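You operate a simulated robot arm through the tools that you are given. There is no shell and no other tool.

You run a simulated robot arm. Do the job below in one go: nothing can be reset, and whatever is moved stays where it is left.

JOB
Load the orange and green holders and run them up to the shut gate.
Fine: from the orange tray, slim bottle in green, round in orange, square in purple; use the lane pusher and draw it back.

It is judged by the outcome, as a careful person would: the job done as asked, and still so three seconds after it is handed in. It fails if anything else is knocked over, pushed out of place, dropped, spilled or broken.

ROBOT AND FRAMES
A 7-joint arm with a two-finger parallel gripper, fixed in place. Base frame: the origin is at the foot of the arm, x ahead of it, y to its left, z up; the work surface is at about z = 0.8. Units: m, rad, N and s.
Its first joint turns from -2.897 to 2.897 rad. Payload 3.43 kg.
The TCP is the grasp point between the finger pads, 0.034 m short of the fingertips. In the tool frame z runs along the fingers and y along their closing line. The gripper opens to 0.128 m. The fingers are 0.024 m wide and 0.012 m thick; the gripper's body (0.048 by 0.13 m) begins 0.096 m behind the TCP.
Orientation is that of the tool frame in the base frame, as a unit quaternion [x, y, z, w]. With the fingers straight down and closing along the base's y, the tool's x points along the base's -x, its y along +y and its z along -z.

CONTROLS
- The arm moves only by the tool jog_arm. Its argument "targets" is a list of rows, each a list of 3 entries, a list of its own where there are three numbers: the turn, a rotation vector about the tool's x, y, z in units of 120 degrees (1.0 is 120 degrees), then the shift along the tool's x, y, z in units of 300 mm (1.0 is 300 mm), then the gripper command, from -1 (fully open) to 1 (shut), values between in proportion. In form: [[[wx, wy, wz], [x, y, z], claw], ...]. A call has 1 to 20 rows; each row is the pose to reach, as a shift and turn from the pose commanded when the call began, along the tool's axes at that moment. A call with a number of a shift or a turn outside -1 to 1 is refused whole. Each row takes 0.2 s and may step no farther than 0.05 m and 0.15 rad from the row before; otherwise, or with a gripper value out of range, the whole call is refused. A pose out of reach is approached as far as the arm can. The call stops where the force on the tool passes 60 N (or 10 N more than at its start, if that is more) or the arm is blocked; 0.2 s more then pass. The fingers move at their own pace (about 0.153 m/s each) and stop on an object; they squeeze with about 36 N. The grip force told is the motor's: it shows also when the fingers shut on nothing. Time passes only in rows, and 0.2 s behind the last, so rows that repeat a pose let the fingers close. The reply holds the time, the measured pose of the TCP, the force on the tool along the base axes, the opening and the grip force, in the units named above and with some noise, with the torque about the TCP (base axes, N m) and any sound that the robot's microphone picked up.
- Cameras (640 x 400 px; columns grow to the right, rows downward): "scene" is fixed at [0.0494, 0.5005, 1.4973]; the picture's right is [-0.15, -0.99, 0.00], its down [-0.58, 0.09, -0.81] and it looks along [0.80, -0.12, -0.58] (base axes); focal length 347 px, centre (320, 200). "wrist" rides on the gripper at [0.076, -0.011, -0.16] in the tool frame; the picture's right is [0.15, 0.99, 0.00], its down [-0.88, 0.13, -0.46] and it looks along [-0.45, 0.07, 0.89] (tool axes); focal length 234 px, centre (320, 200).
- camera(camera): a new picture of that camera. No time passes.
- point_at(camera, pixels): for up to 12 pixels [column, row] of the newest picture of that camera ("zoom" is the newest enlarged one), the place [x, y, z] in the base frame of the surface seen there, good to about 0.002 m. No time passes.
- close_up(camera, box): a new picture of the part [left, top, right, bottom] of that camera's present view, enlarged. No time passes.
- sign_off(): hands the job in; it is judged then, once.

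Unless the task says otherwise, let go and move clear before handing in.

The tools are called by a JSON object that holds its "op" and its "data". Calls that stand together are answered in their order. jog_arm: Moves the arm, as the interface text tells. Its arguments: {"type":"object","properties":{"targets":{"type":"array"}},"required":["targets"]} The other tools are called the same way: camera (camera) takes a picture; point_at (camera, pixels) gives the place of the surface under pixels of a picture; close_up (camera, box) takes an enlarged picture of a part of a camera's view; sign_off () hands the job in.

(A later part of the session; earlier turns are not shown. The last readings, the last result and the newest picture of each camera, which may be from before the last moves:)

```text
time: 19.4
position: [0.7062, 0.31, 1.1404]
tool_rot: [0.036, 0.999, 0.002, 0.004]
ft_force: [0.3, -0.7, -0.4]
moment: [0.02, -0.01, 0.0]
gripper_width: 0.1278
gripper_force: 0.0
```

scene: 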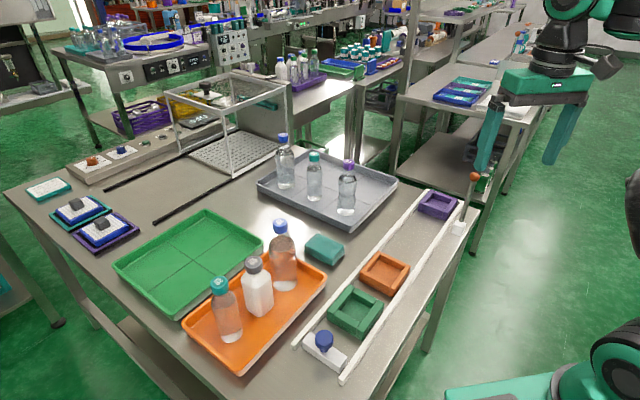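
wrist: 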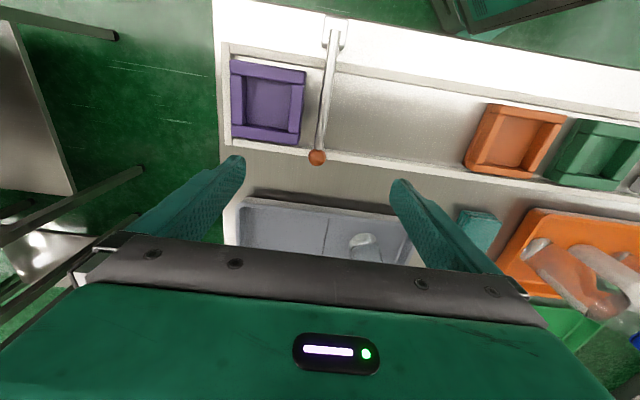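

I'm at (0.706,0.310,1.140) with the yaw almost back to nominal. I'll go on to above the slim bottle and finish turning so the fingers close across the row of bottles.

{"op": "jog_arm", "data": {"targets": [[[0, 0, 0.0426], [0.0847, 0.1237, 0], -1], [[0, 0, 0.0852], [0.1695, 0.2475, 0], -1], [[0, 0, 0.1279], [0.2542, 0.3712, 0], -1], [[0, 0, 0.1705], [0.339, 0.495, 0], -1], [[0, 0, 0.2131], [0.4237, 0.6188, 0], -1], [[0, 0, 0.2558], [0.5085, 0.7425, 0], -1], [[0, 0, 0.2984], [0.5932, 0.8662, 0], -1], [[0, 0, 0.341], [0.678, 0.99, 0], -1], [[0, 0, 0.341], [0.678, 0.99, 0], -1]]}}

{"op": "camera", "data": {"camera": "wrist"}}

{"op": "camera", "data": {"camera": "scene"}}

```text
time: 21.4
position: [0.5261, 0.6257, 1.14]
tool_rot: [0.383, 0.924, 0.002, 0.002]
ft_force: [-0.5, 0.3, 0.6]
moment: [0.0, 0.0, 0.01]
gripper_width: 0.1277
gripper_force: 0.1
```

```text
taken
```

wrist: 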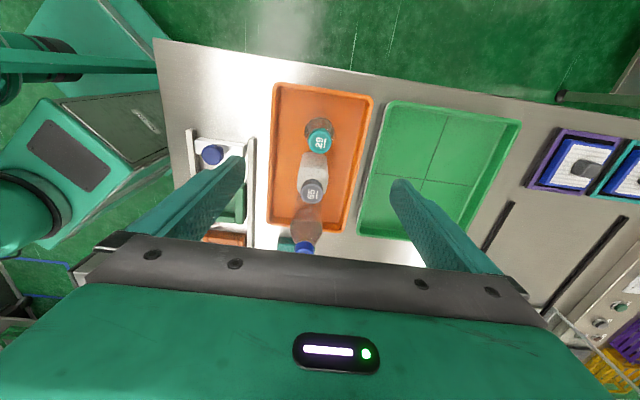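

```text
taken
```

scene: 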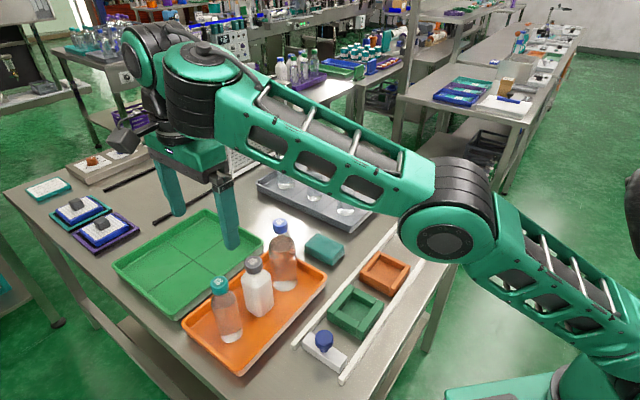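

The wrist view shows the teal cap at (319,140), grey cap at (311,188) and blue cap at (305,246) in a row. I'll zoom and measure cap centres.

{"op": "close_up", "data": {"camera": "wrist", "box": [260, 80, 380, 260]}}

```text
2.22 times, centred on (320, 170) of wrist
```

zoom: 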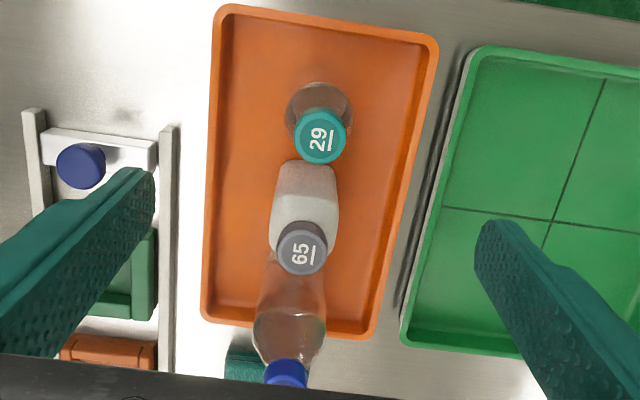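

{"op": "point_at", "data": {"camera": "zoom", "pixels": [[319, 137], [297, 137], [343, 137], [319, 113], [319, 162], [302, 248], [278, 248], [327, 248], [302, 222], [320, 100], [81, 165], [286, 372]]}}

{"op": "point_at", "data": {"camera": "zoom", "pixels": [[290, 118], [350, 112], [318, 85], [215, 100], [430, 100], [400, 100], [240, 100], [45, 145], [155, 155], [81, 145], [104, 165], [58, 165]]}}

```text
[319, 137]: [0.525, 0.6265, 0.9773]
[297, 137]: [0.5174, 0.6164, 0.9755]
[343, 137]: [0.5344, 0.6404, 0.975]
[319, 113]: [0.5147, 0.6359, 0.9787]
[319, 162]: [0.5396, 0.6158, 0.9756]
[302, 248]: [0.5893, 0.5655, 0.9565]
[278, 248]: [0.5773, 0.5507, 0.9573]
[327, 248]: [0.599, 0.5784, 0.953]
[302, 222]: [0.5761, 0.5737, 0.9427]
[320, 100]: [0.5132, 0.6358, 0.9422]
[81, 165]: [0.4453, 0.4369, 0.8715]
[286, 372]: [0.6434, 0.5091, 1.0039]
```

```text
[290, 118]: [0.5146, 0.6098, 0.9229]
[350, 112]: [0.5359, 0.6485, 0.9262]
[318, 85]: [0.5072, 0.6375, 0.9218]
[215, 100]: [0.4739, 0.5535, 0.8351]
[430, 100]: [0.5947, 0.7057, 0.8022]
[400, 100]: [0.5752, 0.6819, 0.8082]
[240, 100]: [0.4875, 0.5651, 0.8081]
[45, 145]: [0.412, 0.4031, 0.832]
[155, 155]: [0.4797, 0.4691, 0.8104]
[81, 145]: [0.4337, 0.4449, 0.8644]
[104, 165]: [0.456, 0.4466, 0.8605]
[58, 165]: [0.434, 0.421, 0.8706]
```

The teal cap centre is about (0.526,0.627), right under the gripper at (0.526,0.626). I'll descend to z=0.895 with open fingers.

{"op": "jog_arm", "data": {"targets": [[[0, 0, 0], [0, 0, 0.14], -1], [[0, 0, 0], [0, 0, 0.28], -1], [[0, 0, 0], [0, 0, 0.42], -1], [[0, 0, 0], [0, 0, 0.56], -1], [[0, 0, 0], [0, 0, 0.7], -1], [[0, 0, 0], [0, 0, 0.8167], -1], [[0, 0, 0], [0, 0, 0.8167], -1]]}}

{"op": "close_up", "data": {"camera": "scene", "box": [150, 200, 330, 370]}}

{"op": "camera", "data": {"camera": "wrist"}}

```text
time: 23.0
position: [0.5275, 0.6256, 0.8942]
tool_rot: [0.382, 0.924, 0.003, 0.004]
ft_force: [0.4, 0.6, 0.1]
moment: [0.0, -0.04, 0.01]
gripper_width: 0.128
gripper_force: 0.0
```

```text
2.35 times, centred on (240, 285) of scene
```

zoom: 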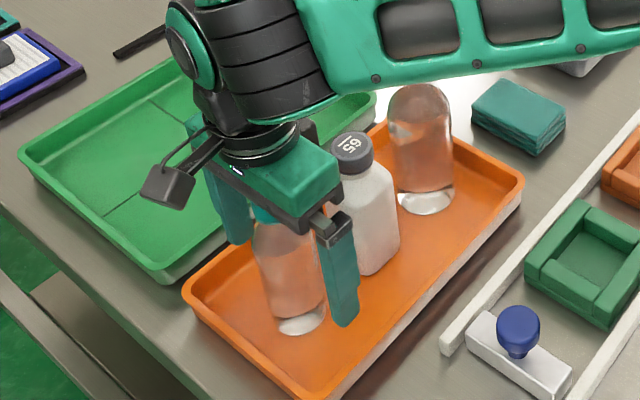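

```text
taken
```

wrist: 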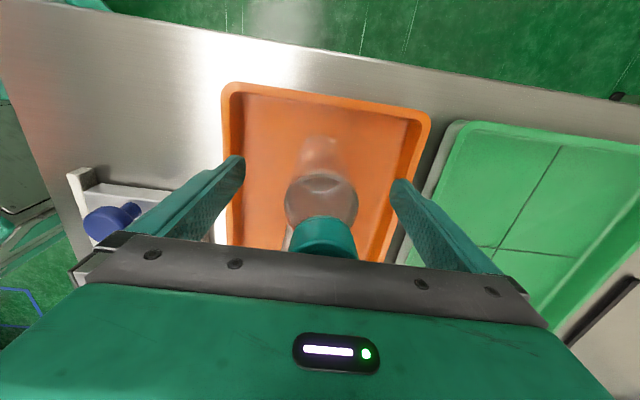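

The fingers straddle the teal bottle, with no contact force. I'll close on it.

{"op": "jog_arm", "data": {"targets": [[[0, 0, 0], [0, 0, 0], 0], [[0, 0, 0], [0, 0, 0], 0.3], [[0, 0, 0], [0, 0, 0], 1], [[0, 0, 0], [0, 0, 0], 1], [[0, 0, 0], [0, 0, 0], 1]]}}

{"op": "close_up", "data": {"camera": "scene", "box": [150, 200, 330, 370]}}

```text
time: 24.2
position: [0.5267, 0.6245, 0.8932]
tool_rot: [0.383, 0.924, 0.002, 0.003]
ft_force: [-1.4, -0.6, 0.6]
moment: [-0.16, 0.1, 0.02]
gripper_width: 0.051
gripper_force: 35.3
```

```text
2.35 times, centred on (240, 285) of scene
```

zoom: 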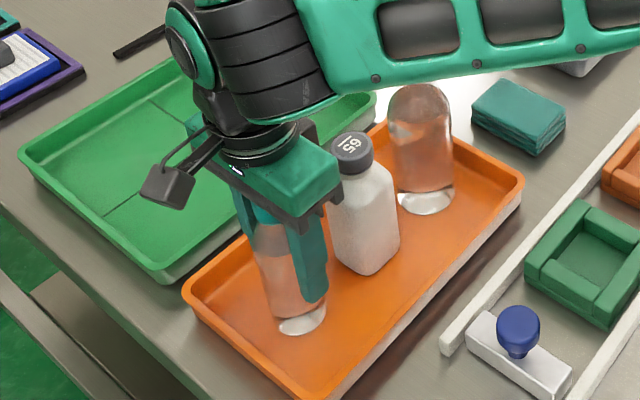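

The gripper holds the slim bottle at width 0.051. I'll lift it straight up 0.22 m.

{"op": "jog_arm", "data": {"targets": [[[0, 0, 0], [0, 0, -0.05], 1], [[0, 0, 0], [0, 0, -0.18], 1], [[0, 0, 0], [0, 0, -0.32], 1], [[0, 0, 0], [0, 0, -0.46], 1], [[0, 0, 0], [0, 0, -0.6], 1], [[0, 0, 0], [0, 0, -0.7333], 1], [[0, 0, 0], [0, 0, -0.7333], 1]]}}

{"op": "camera", "data": {"camera": "scene"}}

{"op": "camera", "data": {"camera": "wrist"}}

```text
time: 25.8
position: [0.527, 0.625, 1.1148]
tool_rot: [0.383, 0.924, 0.003, 0.003]
ft_force: [-0.3, -0.8, -3.4]
moment: [0.01, -0.02, 0.0]
gripper_width: 0.0511
gripper_force: 35.9
```

```text
taken
```

scene: 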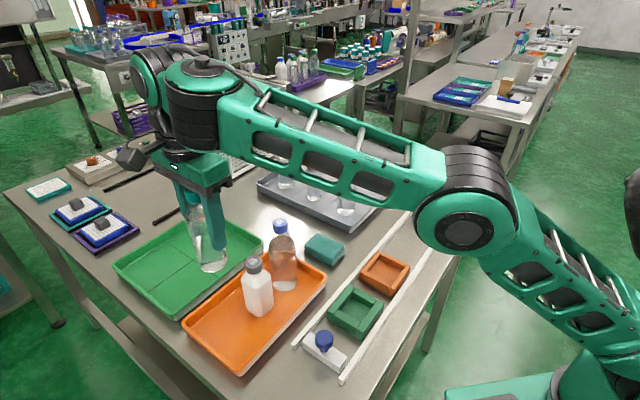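

```text
taken
```

wrist: 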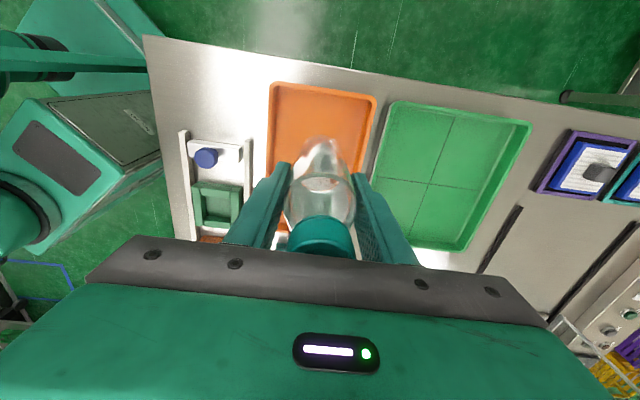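

The slim bottle is lifted and upright (3.4 N); the other two still stand in the tray. Before lowering I'll measure the green pocket precisely from this view.

{"op": "close_up", "data": {"camera": "wrist", "box": [180, 170, 250, 240]}}

```text
5.71 times, centred on (215, 205) of wrist
```

zoom: 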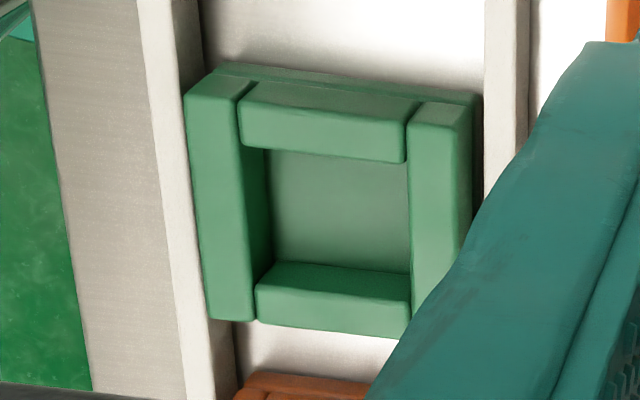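

{"op": "point_at", "data": {"camera": "zoom", "pixels": [[246, 200], [225, 200], [195, 200], [415, 200], [440, 220], [465, 180], [325, 150], [325, 120], [325, 95], [330, 305], [330, 328], [340, 215]]}}

{"op": "point_at", "data": {"camera": "zoom", "pixels": [[190, 90], [205, 310], [470, 108], [408, 325], [245, 170], [249, 250], [411, 250], [408, 180], [250, 312], [240, 90], [405, 155], [256, 318]]}}

```text
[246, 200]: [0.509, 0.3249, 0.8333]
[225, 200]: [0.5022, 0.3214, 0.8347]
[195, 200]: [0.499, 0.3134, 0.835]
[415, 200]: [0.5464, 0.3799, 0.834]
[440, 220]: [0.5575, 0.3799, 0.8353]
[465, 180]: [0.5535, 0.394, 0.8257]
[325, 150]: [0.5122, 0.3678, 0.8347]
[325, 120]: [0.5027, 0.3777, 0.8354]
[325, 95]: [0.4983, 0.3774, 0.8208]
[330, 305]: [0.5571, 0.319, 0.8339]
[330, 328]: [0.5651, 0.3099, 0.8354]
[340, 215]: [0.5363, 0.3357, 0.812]
```

```text
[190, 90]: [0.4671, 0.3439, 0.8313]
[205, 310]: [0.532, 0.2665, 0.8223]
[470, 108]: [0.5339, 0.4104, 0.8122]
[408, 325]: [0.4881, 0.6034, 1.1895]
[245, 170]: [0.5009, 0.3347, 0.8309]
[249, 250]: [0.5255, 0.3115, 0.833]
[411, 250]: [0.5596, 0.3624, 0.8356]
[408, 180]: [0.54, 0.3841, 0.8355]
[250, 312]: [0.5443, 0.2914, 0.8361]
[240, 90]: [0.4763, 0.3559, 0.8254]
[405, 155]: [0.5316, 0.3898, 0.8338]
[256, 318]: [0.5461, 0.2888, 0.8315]
```

The pocket looks about 0.06 m wide, centred near (0.532,0.345). I'll double-check with a tighter scene zoom.

{"op": "close_up", "data": {"camera": "scene", "box": [315, 285, 395, 340]}}

```text
7.27 times, centred on (355, 312) of scene
```

zoom: 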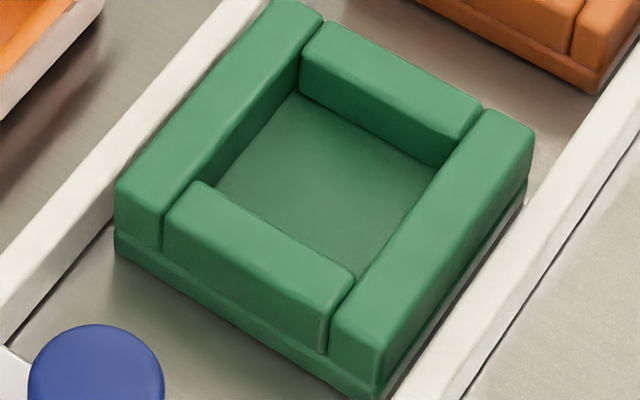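

{"op": "point_at", "data": {"camera": "zoom", "pixels": [[275, 75], [255, 98], [230, 128], [340, 72], [372, 88], [410, 108], [440, 182], [420, 210], [390, 250], [245, 212], [280, 233], [320, 255]]}}

{"op": "point_at", "data": {"camera": "zoom", "pixels": [[295, 100], [250, 150], [222, 185], [320, 105], [370, 130], [415, 155], [240, 15], [180, 100], [140, 165], [520, 160], [470, 240], [420, 315]]}}

```text
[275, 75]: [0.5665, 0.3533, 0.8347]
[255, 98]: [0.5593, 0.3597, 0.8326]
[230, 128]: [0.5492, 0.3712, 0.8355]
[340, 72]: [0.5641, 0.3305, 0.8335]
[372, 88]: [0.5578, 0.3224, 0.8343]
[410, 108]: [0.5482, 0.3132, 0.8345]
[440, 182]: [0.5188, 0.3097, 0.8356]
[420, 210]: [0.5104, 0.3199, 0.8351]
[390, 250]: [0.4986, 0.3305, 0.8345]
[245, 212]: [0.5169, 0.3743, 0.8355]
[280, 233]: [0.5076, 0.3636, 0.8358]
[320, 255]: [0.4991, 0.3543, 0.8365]
```

```text
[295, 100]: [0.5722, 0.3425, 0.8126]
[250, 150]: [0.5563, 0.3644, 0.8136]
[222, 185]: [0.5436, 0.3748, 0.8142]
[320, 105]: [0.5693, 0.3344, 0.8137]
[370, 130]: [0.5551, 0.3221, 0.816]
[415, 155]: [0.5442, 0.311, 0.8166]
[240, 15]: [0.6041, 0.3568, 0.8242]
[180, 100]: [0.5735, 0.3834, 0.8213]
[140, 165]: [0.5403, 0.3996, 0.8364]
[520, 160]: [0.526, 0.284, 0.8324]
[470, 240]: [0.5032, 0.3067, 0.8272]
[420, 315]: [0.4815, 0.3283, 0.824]
```

Pocket edges give a centre of about (0.532,0.344) and ~0.062 m width, enough for the 0.051 m bottle. I'll carry it there at height.

{"op": "jog_arm", "data": {"targets": [[[0, 0, 0], [-0.0968, -0.0928, 0], 1], [[0, 0, 0], [-0.1936, -0.1855, 0], 1], [[0, 0, 0], [-0.2904, -0.2783, 0], 1], [[0, 0, 0], [-0.3872, -0.3711, 0], 1], [[0, 0, 0], [-0.484, -0.4639, 0], 1], [[0, 0, 0], [-0.5808, -0.5566, 0], 1], [[0, 0, 0], [-0.6776, -0.6494, 0], 1], [[0, 0, 0], [-0.6776, -0.6494, 0], 1]]}}

{"op": "camera", "data": {"camera": "wrist"}}

{"op": "camera", "data": {"camera": "scene"}}

```text
time: 27.6
position: [0.532, 0.3418, 1.1113]
tool_rot: [0.382, 0.924, 0.002, 0.003]
ft_force: [0.3, -0.4, -2.1]
moment: [0.0, -0.05, 0.0]
gripper_width: 0.0512
gripper_force: 36.4
```

```text
taken
```

wrist: 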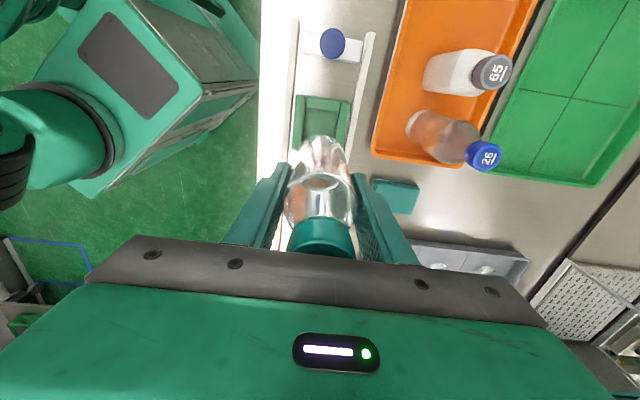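

```text
taken
```

scene: 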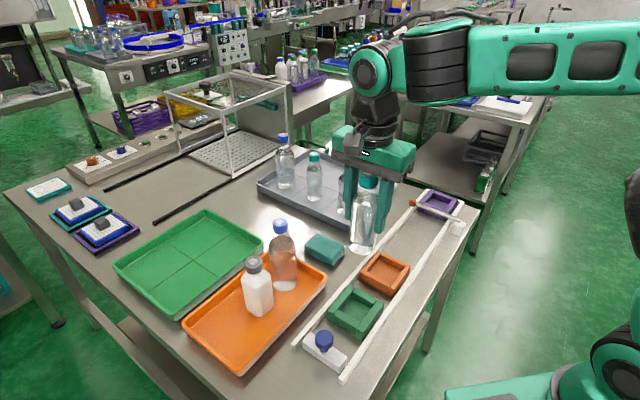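

The bottle hangs over the green holder, TCP at (0.532,0.342). I'll lower to just above the walls and check alignment.

{"op": "jog_arm", "data": {"targets": [[[0, 0, 0], [0.0016, 0.0064, 0.12], 1], [[0, 0, 0], [0.0016, 0.0064, 0.25], 1], [[0, 0, 0], [0.0016, 0.0064, 0.38], 1], [[0, 0, 0], [0.0016, 0.0064, 0.5], 1], [[0, 0, 0], [0.0016, 0.0064, 0.6], 1], [[0, 0, 0], [0.0016, 0.0064, 0.6], 1]]}}

{"op": "close_up", "data": {"camera": "scene", "box": [310, 235, 410, 345]}}

{"op": "camera", "data": {"camera": "wrist"}}

```text
time: 29.0
position: [0.5343, 0.3441, 0.9312]
tool_rot: [0.383, 0.924, 0.002, 0.003]
ft_force: [-0.7, 0.3, -2.9]
moment: [-0.03, 0.0, -0.02]
gripper_width: 0.051
gripper_force: 35.3
```

```text
3.64 times, centred on (360, 290) of scene
```

zoom: 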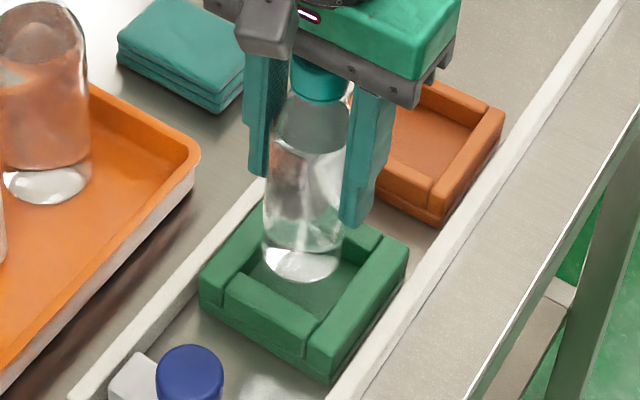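

```text
taken
```

wrist: 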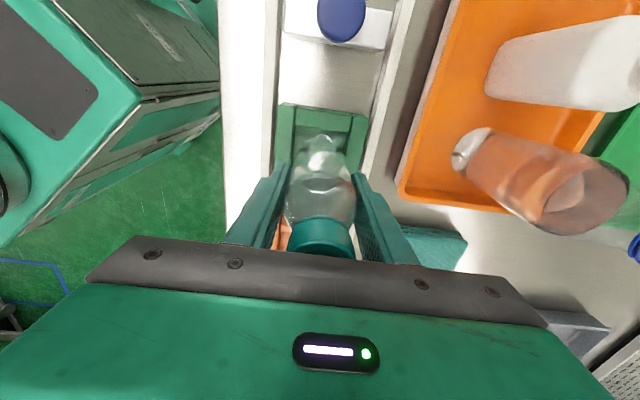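

The base is about 3 mm toward the tray side of the pocket centre, within clearance; I'll correct that and lower it nearly to the pocket floor.

{"op": "jog_arm", "data": {"targets": [[[0, 0, 0], [-0.01, -0.005, 0], 1], [[0, 0, 0], [-0.01, -0.005, 0.03], 1], [[0, 0, 0], [-0.01, -0.005, 0.06], 1], [[0, 0, 0], [-0.01, -0.005, 0.085], 1], [[0, 0, 0], [-0.01, -0.005, 0.1], 1], [[0, 0, 0], [-0.01, -0.005, 0.1], 1]]}}

{"op": "close_up", "data": {"camera": "scene", "box": [310, 235, 410, 345]}}

```text
time: 30.4
position: [0.5355, 0.3431, 0.9005]
tool_rot: [0.382, 0.924, 0.003, 0.003]
ft_force: [-0.1, 0.3, -0.6]
moment: [-0.05, -0.03, 0.0]
gripper_width: 0.0511
gripper_force: 36.3
```

```text
3.64 times, centred on (360, 290) of scene
```

zoom: 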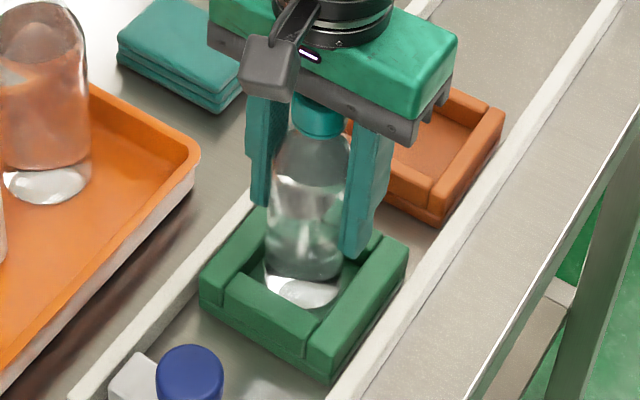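

The bottle base is inside the green pocket and the load has dropped to -0.6 N, so it's about touching. I'll ease down 2 mm more.

{"op": "jog_arm", "data": {"targets": [[[0, 0, 0], [0, 0, 0.0035], 1], [[0, 0, 0], [0, 0, 0.007], 1], [[0, 0, 0], [0, 0, 0.007], 1]]}}

```text
time: 31.2
position: [0.5361, 0.3418, 0.9013]
tool_rot: [0.383, 0.924, 0.005, 0.004]
ft_force: [0.9, -2.6, 24.5]
moment: [-0.52, -0.04, 0.01]
gripper_width: 0.0512
gripper_force: 36.6
```

The 24.5 N upward force says the bottle stands on the pocket floor. I'll ease off 1 mm and open the fingers.

{"op": "jog_arm", "data": {"targets": [[[0, 0, 0], [0, 0, -0.004], 1], [[0, 0, 0], [0, 0, -0.0055], 0.1], [[0, 0, 0], [0, 0, -0.0055], -0.1], [[0, 0, 0], [0, 0, -0.0055], -0.4], [[0, 0, 0], [0, 0, -0.0055], -0.6], [[0, 0, 0], [0, 0, -0.0055], -0.6]]}}

{"op": "close_up", "data": {"camera": "scene", "box": [310, 235, 410, 345]}}

{"op": "camera", "data": {"camera": "wrist"}}

```text
time: 32.6
position: [0.5355, 0.3423, 0.9009]
tool_rot: [0.383, 0.924, 0.002, 0.004]
ft_force: [0.3, 0.1, 0.4]
moment: [-0.02, -0.02, 0.01]
gripper_width: 0.1023
gripper_force: 0.0
```

```text
3.64 times, centred on (360, 290) of scene
```

zoom: 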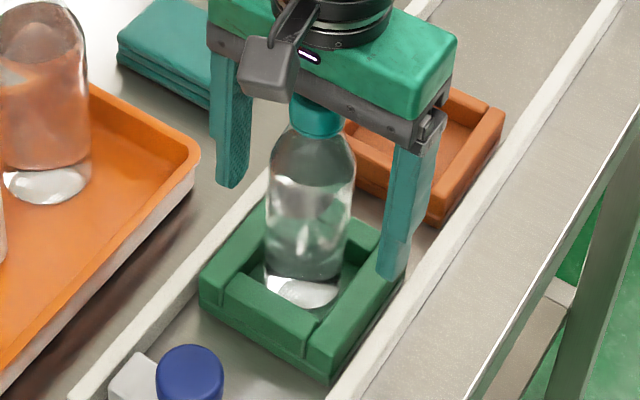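

```text
taken
```

wrist: 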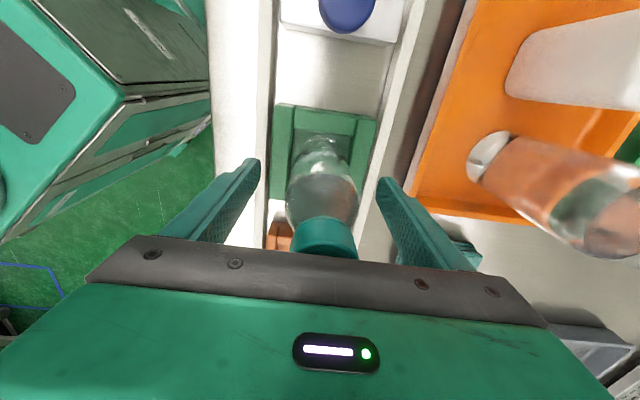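

The slim bottle stands upright in the green pocket with the fingers free. I'll rise straight up and move over the round (blue-capped) bottle.

{"op": "jog_arm", "data": {"targets": [[[0, 0, 0], [0, 0, -0.08], -0.6], [[0, 0, 0], [0, 0, -0.22], -0.6], [[0, 0, 0], [0, 0, -0.36], -0.6], [[0, 0, 0], [0, 0, -0.5], -0.8], [[0, 0, 0], [0, 0, -0.65], -1], [[0, 0, 0], [0, 0, -0.8], -1], [[0, 0, 0], [0.0226, 0.1264, -0.8], -1], [[0, 0, 0], [0.0452, 0.2528, -0.8], -1], [[0, 0, 0], [0.0678, 0.3792, -0.8], -1], [[0, 0, 0], [0.0904, 0.5056, -0.8], -1], [[0, 0, 0], [0.113, 0.632, -0.8], -1], [[0, 0, 0], [0.113, 0.632, -0.8], -1]]}}

{"op": "camera", "data": {"camera": "wrist"}}

{"op": "camera", "data": {"camera": "scene"}}

{"op": "close_up", "data": {"camera": "wrist", "box": [240, 60, 400, 245]}}

```text
time: 35.2
position: [0.6427, 0.4996, 1.1427]
tool_rot: [0.383, 0.924, 0.002, 0.003]
ft_force: [-0.7, -1.0, -1.2]
moment: [0.03, -0.02, 0.01]
gripper_width: 0.1279
gripper_force: 0.0
```

```text
taken
```

wrist: 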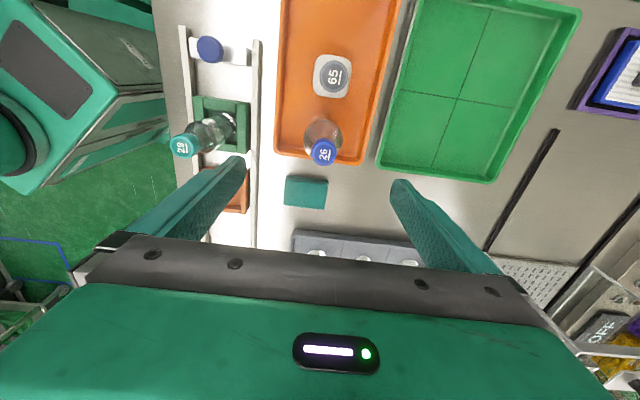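

```text
taken
```

scene: 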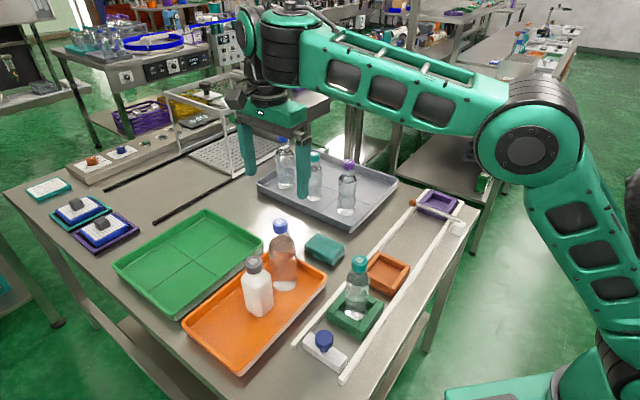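

```text
2.16 times, centred on (320, 152) of wrist
```

zoom: 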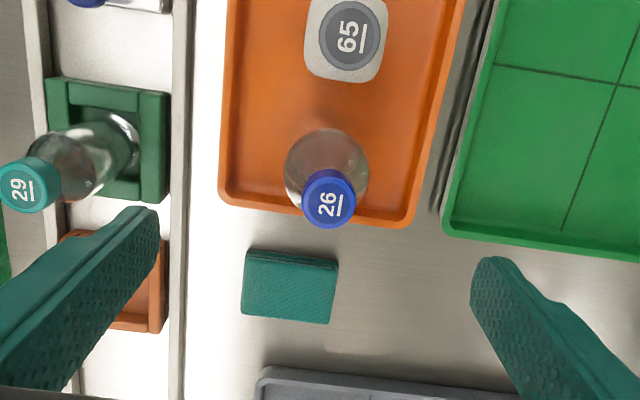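

The slim bottle stands in the green holder (358,285 in scene). Now I'll measure the blue cap and body centre in this zoom.

{"op": "point_at", "data": {"camera": "zoom", "pixels": [[328, 198], [304, 198], [353, 198], [328, 174], [328, 224], [290, 165], [365, 165], [327, 132], [345, 35], [310, 60], [383, 60], [380, 5]]}}

```text
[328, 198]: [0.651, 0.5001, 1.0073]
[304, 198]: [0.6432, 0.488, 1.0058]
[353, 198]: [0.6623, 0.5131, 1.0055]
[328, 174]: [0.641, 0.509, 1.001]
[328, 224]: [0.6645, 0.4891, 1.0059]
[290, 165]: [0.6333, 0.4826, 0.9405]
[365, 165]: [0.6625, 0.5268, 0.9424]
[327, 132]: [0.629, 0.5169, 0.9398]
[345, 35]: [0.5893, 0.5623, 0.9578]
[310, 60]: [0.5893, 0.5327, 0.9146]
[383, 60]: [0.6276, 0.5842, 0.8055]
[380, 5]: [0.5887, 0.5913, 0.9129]
```

The blue cap centre is about (0.6525,0.500), body diameter near 0.058–0.06. I'll centre over it and descend to z≈0.925.

{"op": "jog_arm", "data": {"targets": [[[0, 0, 0], [-0.0222, 0.024, 0.1], -1], [[0, 0, 0], [-0.0222, 0.024, 0.24], -1], [[0, 0, 0], [-0.0222, 0.024, 0.38], -1], [[0, 0, 0], [-0.0222, 0.024, 0.52], -1], [[0, 0, 0], [-0.0222, 0.024, 0.64], -1], [[0, 0, 0], [-0.0222, 0.024, 0.7257], -1], [[0, 0, 0], [-0.0222, 0.024, 0.7257], -1]]}}

{"op": "camera", "data": {"camera": "wrist"}}

{"op": "close_up", "data": {"camera": "scene", "box": [200, 180, 360, 320]}}

```text
time: 36.8
position: [0.6564, 0.5037, 0.9267]
tool_rot: [0.382, 0.924, 0.003, 0.003]
ft_force: [-0.2, 0.3, -0.5]
moment: [0.03, -0.01, 0.02]
gripper_width: 0.128
gripper_force: 0.0
```

```text
taken
```

wrist: 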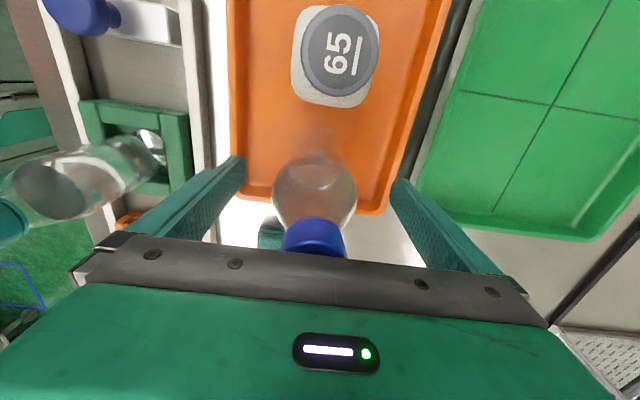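

```text
2.86 times, centred on (280, 250) of scene
```

zoom: 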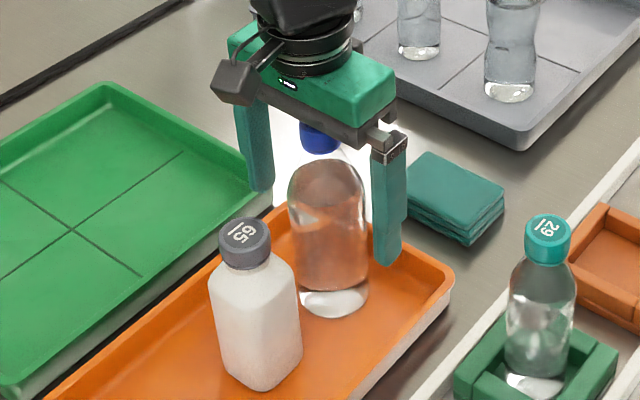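

The bottle sits about 3 mm off mid-gap toward the left finger. I'll shift that much and close on it.

{"op": "jog_arm", "data": {"targets": [[[0, 0, 0], [0, -0.012, 0], -0.5], [[0, 0, 0], [0, -0.012, 0], -0.1], [[0, 0, 0], [0, -0.012, 0], 0.3], [[0, 0, 0], [0, -0.012, 0], 1], [[0, 0, 0], [0, -0.012, 0], 1], [[0, 0, 0], [0, -0.012, 0], 1]]}}

{"op": "close_up", "data": {"camera": "scene", "box": [200, 180, 360, 320]}}

{"op": "camera", "data": {"camera": "wrist"}}

```text
time: 38.2
position: [0.6529, 0.499, 0.927]
tool_rot: [0.383, 0.924, 0.003, 0.003]
ft_force: [0.7, -2.6, 3.2]
moment: [-0.43, 0.09, 0.04]
gripper_width: 0.0643
gripper_force: 35.8
```

```text
2.86 times, centred on (280, 250) of scene
```

zoom: 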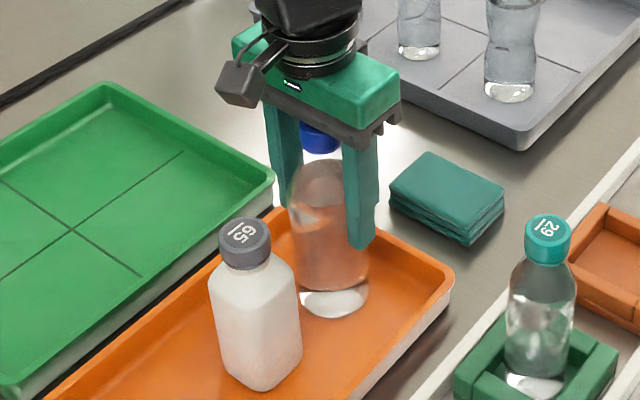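

```text
taken
```

wrist: 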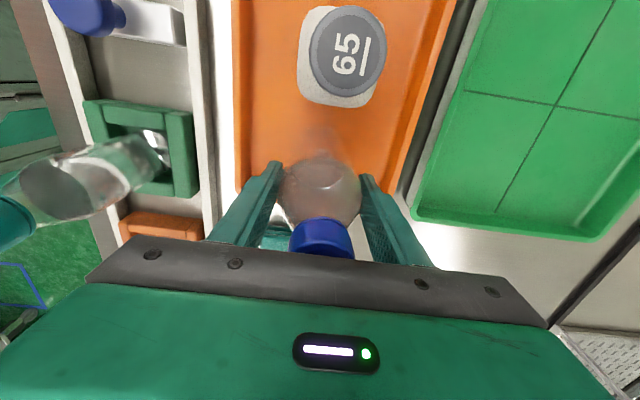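

The round bottle is gripped at width 0.064, so I must check that the orange pocket takes it. I'll measure the orange pocket tightly before lifting.

{"op": "close_up", "data": {"camera": "scene", "box": [350, 247, 420, 300]}}

```text
7.55 times, centred on (385, 274) of scene
```

zoom: 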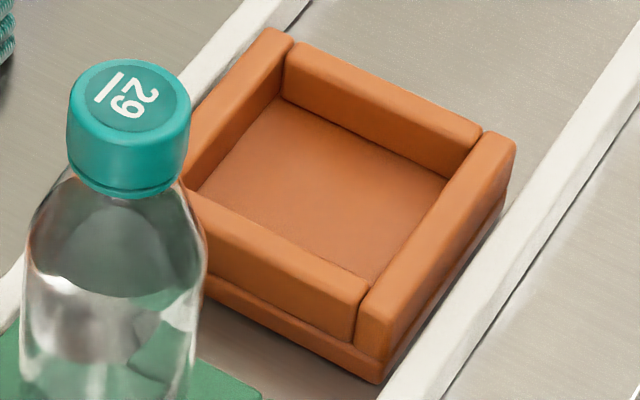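

{"op": "point_at", "data": {"camera": "zoom", "pixels": [[268, 68], [240, 105], [215, 138], [330, 84], [370, 103], [420, 127], [455, 180], [426, 220], [397, 260], [240, 219], [290, 245], [330, 266]]}}

{"op": "point_at", "data": {"camera": "zoom", "pixels": [[272, 106], [238, 150], [213, 182], [300, 112], [370, 147], [425, 173], [330, 190], [290, 160], [380, 215], [507, 165], [460, 240], [400, 335]]}}

```text
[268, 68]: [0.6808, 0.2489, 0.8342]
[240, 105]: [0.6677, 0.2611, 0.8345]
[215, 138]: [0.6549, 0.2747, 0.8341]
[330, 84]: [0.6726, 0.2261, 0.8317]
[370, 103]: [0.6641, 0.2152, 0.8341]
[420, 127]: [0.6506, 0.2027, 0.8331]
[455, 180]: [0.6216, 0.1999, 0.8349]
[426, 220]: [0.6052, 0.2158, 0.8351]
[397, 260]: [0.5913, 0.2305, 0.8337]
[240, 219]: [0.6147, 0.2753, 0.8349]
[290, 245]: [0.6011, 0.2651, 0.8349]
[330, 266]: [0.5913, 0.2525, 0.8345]
```

```text
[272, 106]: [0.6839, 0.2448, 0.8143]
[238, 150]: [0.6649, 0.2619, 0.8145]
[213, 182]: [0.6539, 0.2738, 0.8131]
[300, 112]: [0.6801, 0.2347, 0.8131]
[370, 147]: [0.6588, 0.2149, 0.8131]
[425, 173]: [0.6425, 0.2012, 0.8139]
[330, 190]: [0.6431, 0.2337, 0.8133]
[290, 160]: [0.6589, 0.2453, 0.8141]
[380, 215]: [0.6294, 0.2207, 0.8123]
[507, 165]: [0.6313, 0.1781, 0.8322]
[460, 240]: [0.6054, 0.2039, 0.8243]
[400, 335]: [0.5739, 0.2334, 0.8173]
```

The orange pocket measures about 0.074 m square, centred near (0.634,0.242), so the 0.064 m bottle fits with ~5 mm each side. I'll lift the bottle 0.22 m.

{"op": "jog_arm", "data": {"targets": [[[0, 0, 0], [0, 0, -0.05], 1], [[0, 0, 0], [0, 0, -0.18], 1], [[0, 0, 0], [0, 0, -0.32], 1], [[0, 0, 0], [0, 0, -0.46], 1], [[0, 0, 0], [0, 0, -0.6], 1], [[0, 0, 0], [0, 0, -0.7333], 1], [[0, 0, 0], [0, 0, -0.7333], 1]]}}

{"op": "camera", "data": {"camera": "scene"}}

```text
time: 39.8
position: [0.6507, 0.4972, 1.1458]
tool_rot: [0.383, 0.924, 0.002, 0.003]
ft_force: [-0.3, 0.3, -4.1]
moment: [0.01, -0.04, 0.0]
gripper_width: 0.0641
gripper_force: 36.2
```

```text
taken
```

scene: 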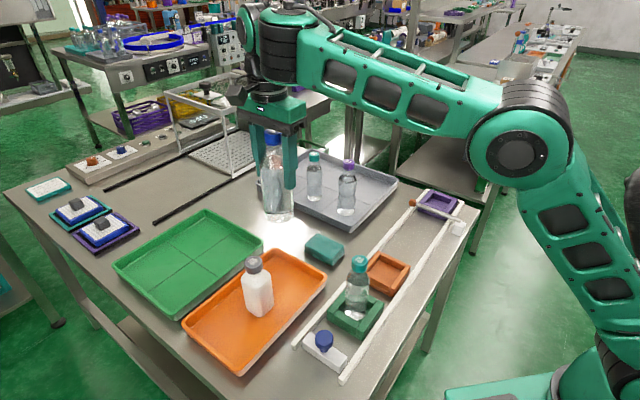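

The round bottle is up and upright; the square one is undisturbed. I'll carry it over the orange holder.

{"op": "jog_arm", "data": {"targets": [[[0, 0, 0], [-0.0937, -0.1068, 0], 1], [[0, 0, 0], [-0.1874, -0.2136, 0], 1], [[0, 0, 0], [-0.2811, -0.3205, 0], 1], [[0, 0, 0], [-0.3748, -0.4273, 0], 1], [[0, 0, 0], [-0.4685, -0.5341, 0], 1], [[0, 0, 0], [-0.5622, -0.6409, 0], 1], [[0, 0, 0], [-0.5622, -0.6409, 0], 1]]}}

{"op": "camera", "data": {"camera": "scene"}}

{"op": "camera", "data": {"camera": "wrist"}}

```text
time: 41.4
position: [0.6351, 0.244, 1.147]
tool_rot: [0.381, 0.925, 0.002, 0.003]
ft_force: [1.4, 0.0, -5.9]
moment: [-0.01, 0.0, -0.01]
gripper_width: 0.064
gripper_force: 36.2
```

```text
taken
```

scene: 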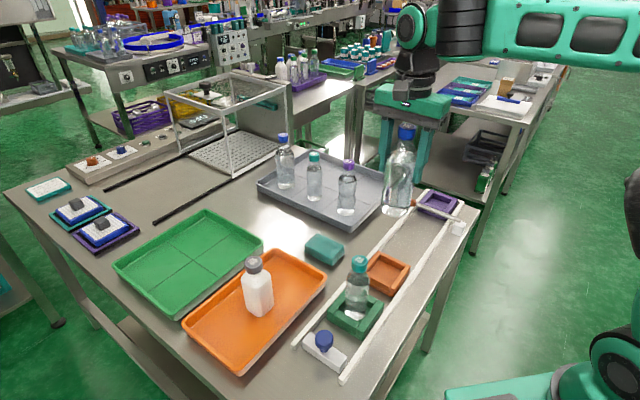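

```text
taken
```

wrist: 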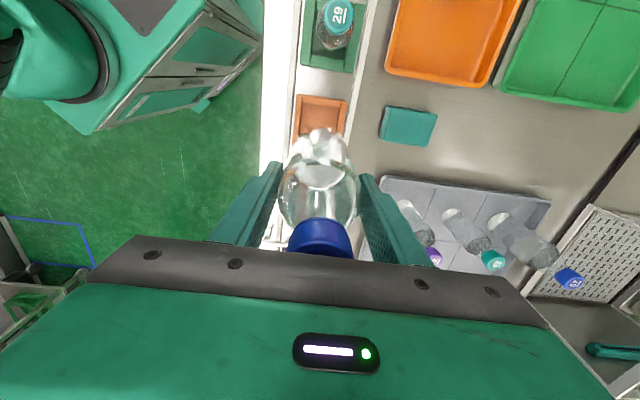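

The bottle is over the orange holder at (0.635,0.244). I'll lower it to just above the walls with a 2 mm correction and check.

{"op": "jog_arm", "data": {"targets": [[[0, 0, 0], [-0.002, -0.0073, 0.12], 1], [[0, 0, 0], [-0.002, -0.0073, 0.25], 1], [[0, 0, 0], [-0.002, -0.0073, 0.38], 1], [[0, 0, 0], [-0.002, -0.0073, 0.5], 1], [[0, 0, 0], [-0.002, -0.0073, 0.593], 1], [[0, 0, 0], [-0.002, -0.0073, 0.593], 1]]}}

{"op": "close_up", "data": {"camera": "scene", "box": [340, 190, 440, 310]}}

{"op": "close_up", "data": {"camera": "wrist", "box": [240, 60, 400, 260]}}

```text
time: 42.8
position: [0.6353, 0.2403, 0.9639]
tool_rot: [0.383, 0.924, 0.003, 0.003]
ft_force: [-0.1, -0.3, -5.0]
moment: [0.01, 0.02, 0.0]
gripper_width: 0.0641
gripper_force: 35.6
```

```text
3.33 times, centred on (390, 250) of scene
```

zoom: 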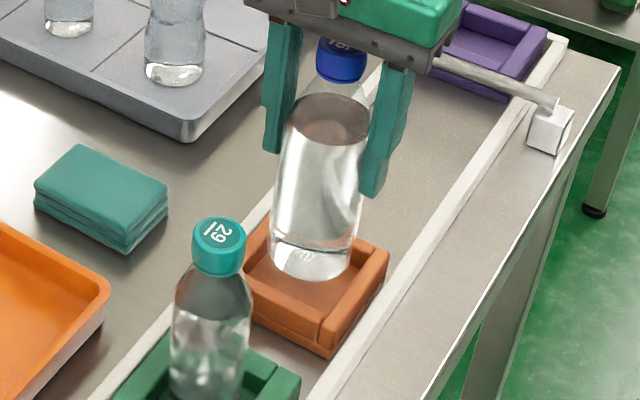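

```text
2.00 times, centred on (320, 160) of wrist
```

zoom: 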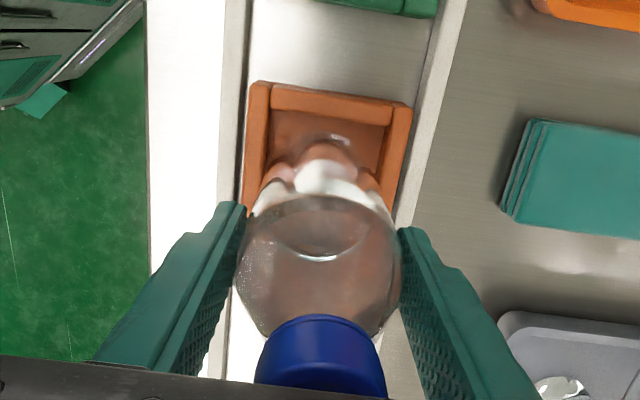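

The bottle's base projects to within ~1 mm of the orange pocket centre (zoom (310,253)). I'll lower it into the pocket.

{"op": "jog_arm", "data": {"targets": [[[0, 0, 0], [0, 0, 0.03], 1], [[0, 0, 0], [0, 0, 0.06], 1], [[0, 0, 0], [0, 0, 0.08], 1], [[0, 0, 0], [0, 0, 0.088], 1], [[0, 0, 0], [0, 0, 0.088], 1]]}}

{"op": "close_up", "data": {"camera": "scene", "box": [340, 190, 440, 310]}}

```text
time: 44.0
position: [0.6342, 0.2407, 0.9388]
tool_rot: [0.383, 0.924, 0.002, 0.003]
ft_force: [0.1, -0.2, -5.1]
moment: [-0.05, 0.03, 0.02]
gripper_width: 0.0638
gripper_force: 36.6
```

```text
3.33 times, centred on (390, 250) of scene
```

zoom: 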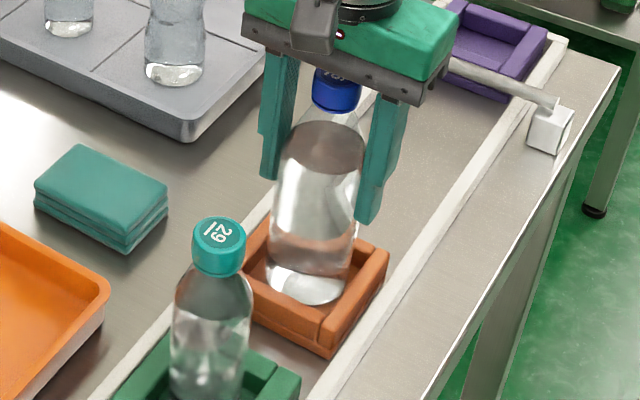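

The base is inside the pocket but the load is still -5.1 N, so not down yet. I'll lower it by 1 mm steps.

{"op": "jog_arm", "data": {"targets": [[[0, 0, 0], [0, 0, 0.0035], 1], [[0, 0, 0], [0, 0, 0.007], 1], [[0, 0, 0], [0, 0, 0.0105], 1], [[0, 0, 0], [0, 0, 0.0105], 1]]}}

```text
time: 45.0
position: [0.6341, 0.2406, 0.9355]
tool_rot: [0.383, 0.924, 0.002, 0.003]
ft_force: [0.0, 0.6, -5.2]
moment: [0.04, 0.03, 0.01]
gripper_width: 0.064
gripper_force: 35.8
```

The load is still -5.2 N at z=0.9355, so I'll keep easing down in 1 mm steps.

{"op": "jog_arm", "data": {"targets": [[[0, 0, 0], [0, 0, 0.0035], 1], [[0, 0, 0], [0, 0, 0.007], 1], [[0, 0, 0], [0, 0, 0.0095], 1], [[0, 0, 0], [0, 0, 0.0095], 1]]}}

```text
time: 46.0
position: [0.6341, 0.2411, 0.9346]
tool_rot: [0.383, 0.924, 0.003, 0.003]
ft_force: [0.8, -5.3, 23.7]
moment: [-0.98, 0.39, 0.04]
gripper_width: 0.0643
gripper_force: 35.8
```

The 23.7 N upward force shows the bottle is standing on the pocket floor. I'll ease off 1 mm and open.

{"op": "jog_arm", "data": {"targets": [[[0, 0, 0], [0, 0, -0.004], 1], [[0, 0, 0], [0, 0, -0.0055], -0.1], [[0, 0, 0], [0, 0, -0.0055], -0.3], [[0, 0, 0], [0, 0, -0.0055], -0.6], [[0, 0, 0], [0, 0, -0.0055], -0.8], [[0, 0, 0], [0, 0, -0.0055], -0.8]]}}

{"op": "close_up", "data": {"camera": "scene", "box": [340, 190, 440, 310]}}

{"op": "camera", "data": {"camera": "wrist"}}

```text
time: 47.4
position: [0.6347, 0.2407, 0.935]
tool_rot: [0.383, 0.924, 0.003, 0.003]
ft_force: [0.4, 0.2, -0.6]
moment: [0.01, 0.02, -0.01]
gripper_width: 0.1152
gripper_force: 0.1
```

```text
3.33 times, centred on (390, 250) of scene
```

zoom: 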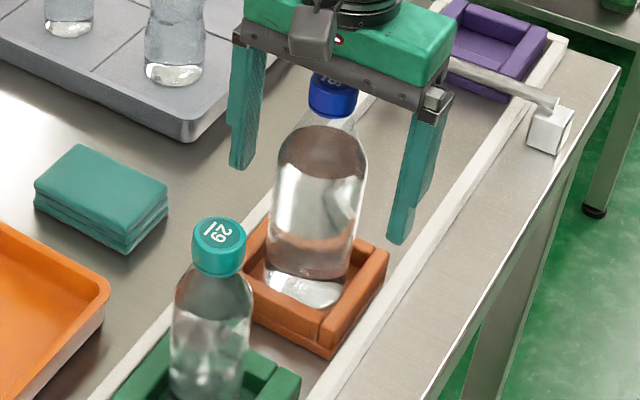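

```text
taken
```

wrist: 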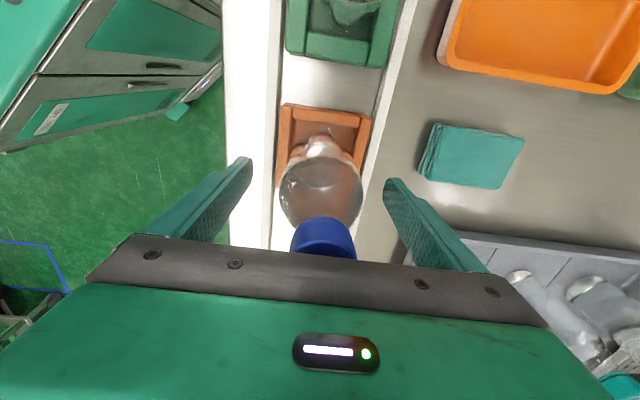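

The round bottle stands upright in the orange holder, fingers clear. I'll rise and travel back over the lane start above the pusher's knob.

{"op": "jog_arm", "data": {"targets": [[[0, 0, 0], [0, 0, -0.08], -0.8], [[0, 0, 0], [0, 0, -0.21], -0.8], [[0, 0, 0], [0, 0, -0.34], -0.8], [[0, 0, 0], [0, 0, -0.47], -0.8], [[0, 0, 0], [0, 0, -0.6], -1], [[0, 0, 0], [0, 0, -0.7333], -1], [[0, 0, 0], [0.1505, 0.0012, -0.7333], -1], [[0, 0, 0], [0.301, 0.0023, -0.7333], -1], [[0, 0, 0], [0.4515, 0.0035, -0.7333], -1], [[0, 0, 0], [0.602, 0.0047, -0.7333], -1], [[0, 0, 0], [0.7525, 0.0058, -0.7333], -1], [[0, 0, 0], [0.903, 0.007, -0.7333], -1], [[0, 0, 0], [0.903, 0.007, -0.7333], -1]]}}

{"op": "camera", "data": {"camera": "wrist"}}

{"op": "camera", "data": {"camera": "scene"}}

```text
time: 50.2
position: [0.4436, 0.4307, 1.154]
tool_rot: [0.383, 0.924, 0.003, 0.002]
ft_force: [-0.2, 0.2, 0.5]
moment: [0.0, 0.05, 0.0]
gripper_width: 0.1278
gripper_force: 0.0
```

```text
taken
```

wrist: 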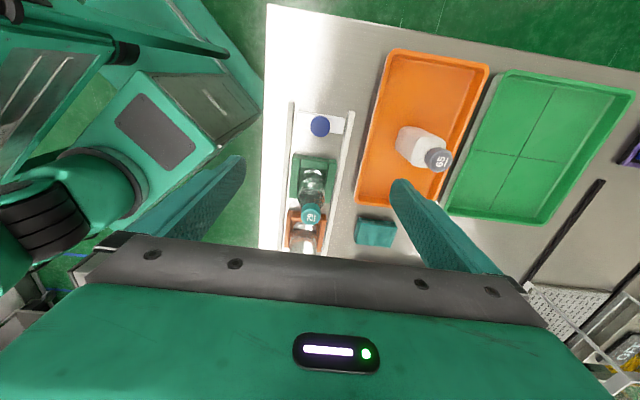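

```text
taken
```

scene: 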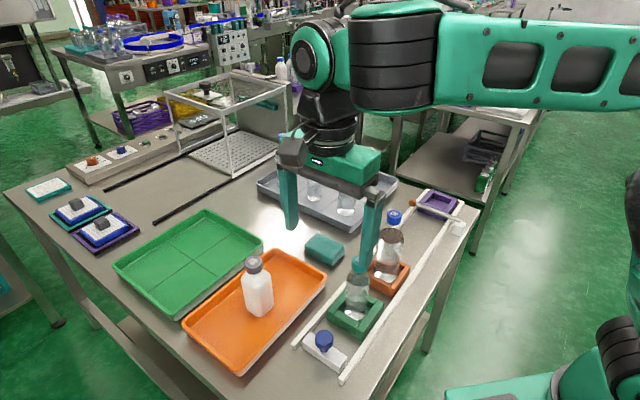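

The wrist view shows the blue knob at (320,126) almost under the gripper, with the loaded green and orange holders beyond. I'll zoom on the pusher and measure it.

{"op": "close_up", "data": {"camera": "wrist", "box": [285, 95, 360, 165]}}

```text
5.71 times, centred on (322, 130) of wrist
```

zoom: 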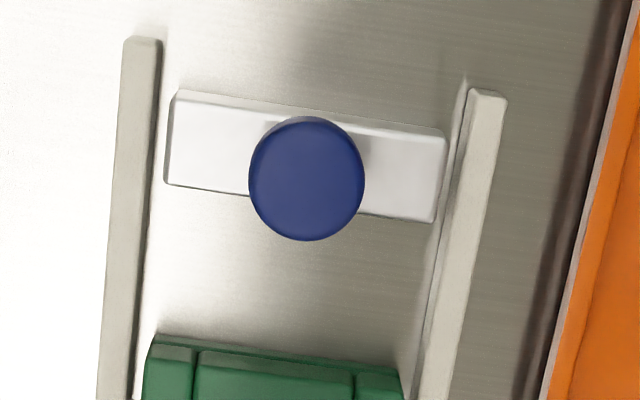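

{"op": "point_at", "data": {"camera": "zoom", "pixels": [[306, 180], [255, 180], [358, 180], [306, 130], [306, 234], [185, 140], [425, 170], [200, 183], [420, 215], [190, 97], [435, 135], [270, 360]]}}

{"op": "point_at", "data": {"camera": "zoom", "pixels": [[142, 60], [120, 300], [485, 110], [450, 300], [160, 200], [440, 230], [167, 345], [390, 370], [300, 300], [230, 145], [400, 155], [306, 210]]}}

{"op": "close_up", "data": {"camera": "scene", "box": [295, 315, 355, 380]}}

```text
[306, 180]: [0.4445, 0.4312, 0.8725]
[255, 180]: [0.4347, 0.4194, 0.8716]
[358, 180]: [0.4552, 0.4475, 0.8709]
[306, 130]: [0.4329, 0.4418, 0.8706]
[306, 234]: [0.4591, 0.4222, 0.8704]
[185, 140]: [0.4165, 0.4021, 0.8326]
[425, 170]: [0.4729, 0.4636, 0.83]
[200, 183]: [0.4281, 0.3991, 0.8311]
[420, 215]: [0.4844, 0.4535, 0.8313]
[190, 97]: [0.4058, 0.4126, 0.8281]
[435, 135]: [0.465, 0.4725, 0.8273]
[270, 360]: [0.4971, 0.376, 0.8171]
```

```text
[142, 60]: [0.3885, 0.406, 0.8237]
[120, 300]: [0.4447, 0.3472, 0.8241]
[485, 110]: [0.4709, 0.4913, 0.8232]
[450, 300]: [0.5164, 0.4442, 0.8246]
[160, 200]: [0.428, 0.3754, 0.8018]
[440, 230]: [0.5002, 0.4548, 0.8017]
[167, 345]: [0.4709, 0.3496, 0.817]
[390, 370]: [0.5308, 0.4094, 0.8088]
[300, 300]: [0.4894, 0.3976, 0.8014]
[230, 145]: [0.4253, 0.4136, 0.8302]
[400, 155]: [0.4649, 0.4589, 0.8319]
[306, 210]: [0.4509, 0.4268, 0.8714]
```

```text
6.15 times, centred on (325, 348) of scene
```

zoom: 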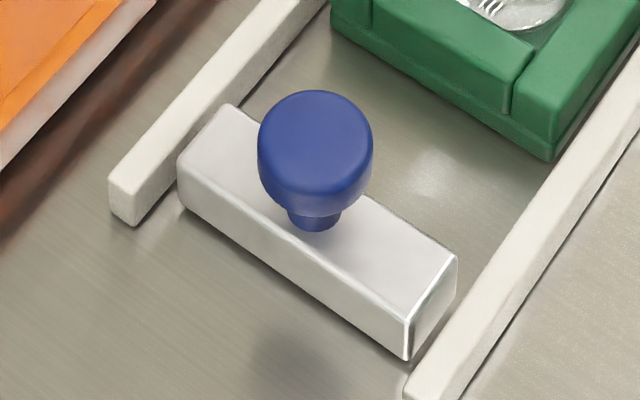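

The knob is a mushroom about 0.036 m across at (0.4455,0.4325), top z=0.872; the pusher's front face is ~0.064 m short of the green holder. I'll descend around the knob with the fingers open.

{"op": "jog_arm", "data": {"targets": [[[0, 0, 0], [0, 0.0087, 0.14], -1], [[0, 0, 0], [0, 0.0087, 0.29], -1], [[0, 0, 0], [0, 0.0087, 0.44], -1], [[0, 0, 0], [0, 0.0087, 0.59], -1], [[0, 0, 0], [0, 0.0087, 0.72], -1], [[0, 0, 0], [0, 0.0087, 0.82], -1], [[0, 0, 0], [0, 0.0087, 0.88], -1], [[0, 0, 0], [0, 0.0087, 0.88], -1]]}}

{"op": "camera", "data": {"camera": "wrist"}}

{"op": "close_up", "data": {"camera": "scene", "box": [270, 260, 400, 390]}}

```text
time: 52.0
position: [0.4478, 0.435, 0.8897]
tool_rot: [0.382, 0.924, 0.003, 0.003]
ft_force: [0.2, -0.2, 0.5]
moment: [0.03, -0.01, -0.02]
gripper_width: 0.1279
gripper_force: 0.1
```

```text
taken
```

wrist: 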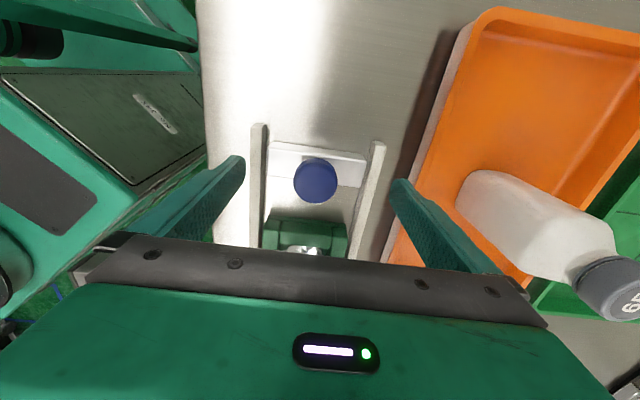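

```text
3.08 times, centred on (335, 325) of scene
```

zoom: 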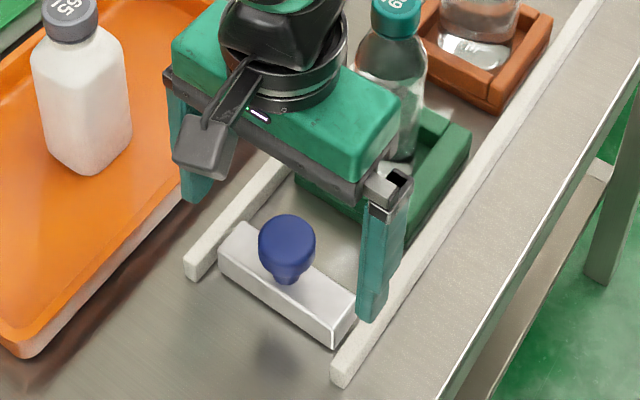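

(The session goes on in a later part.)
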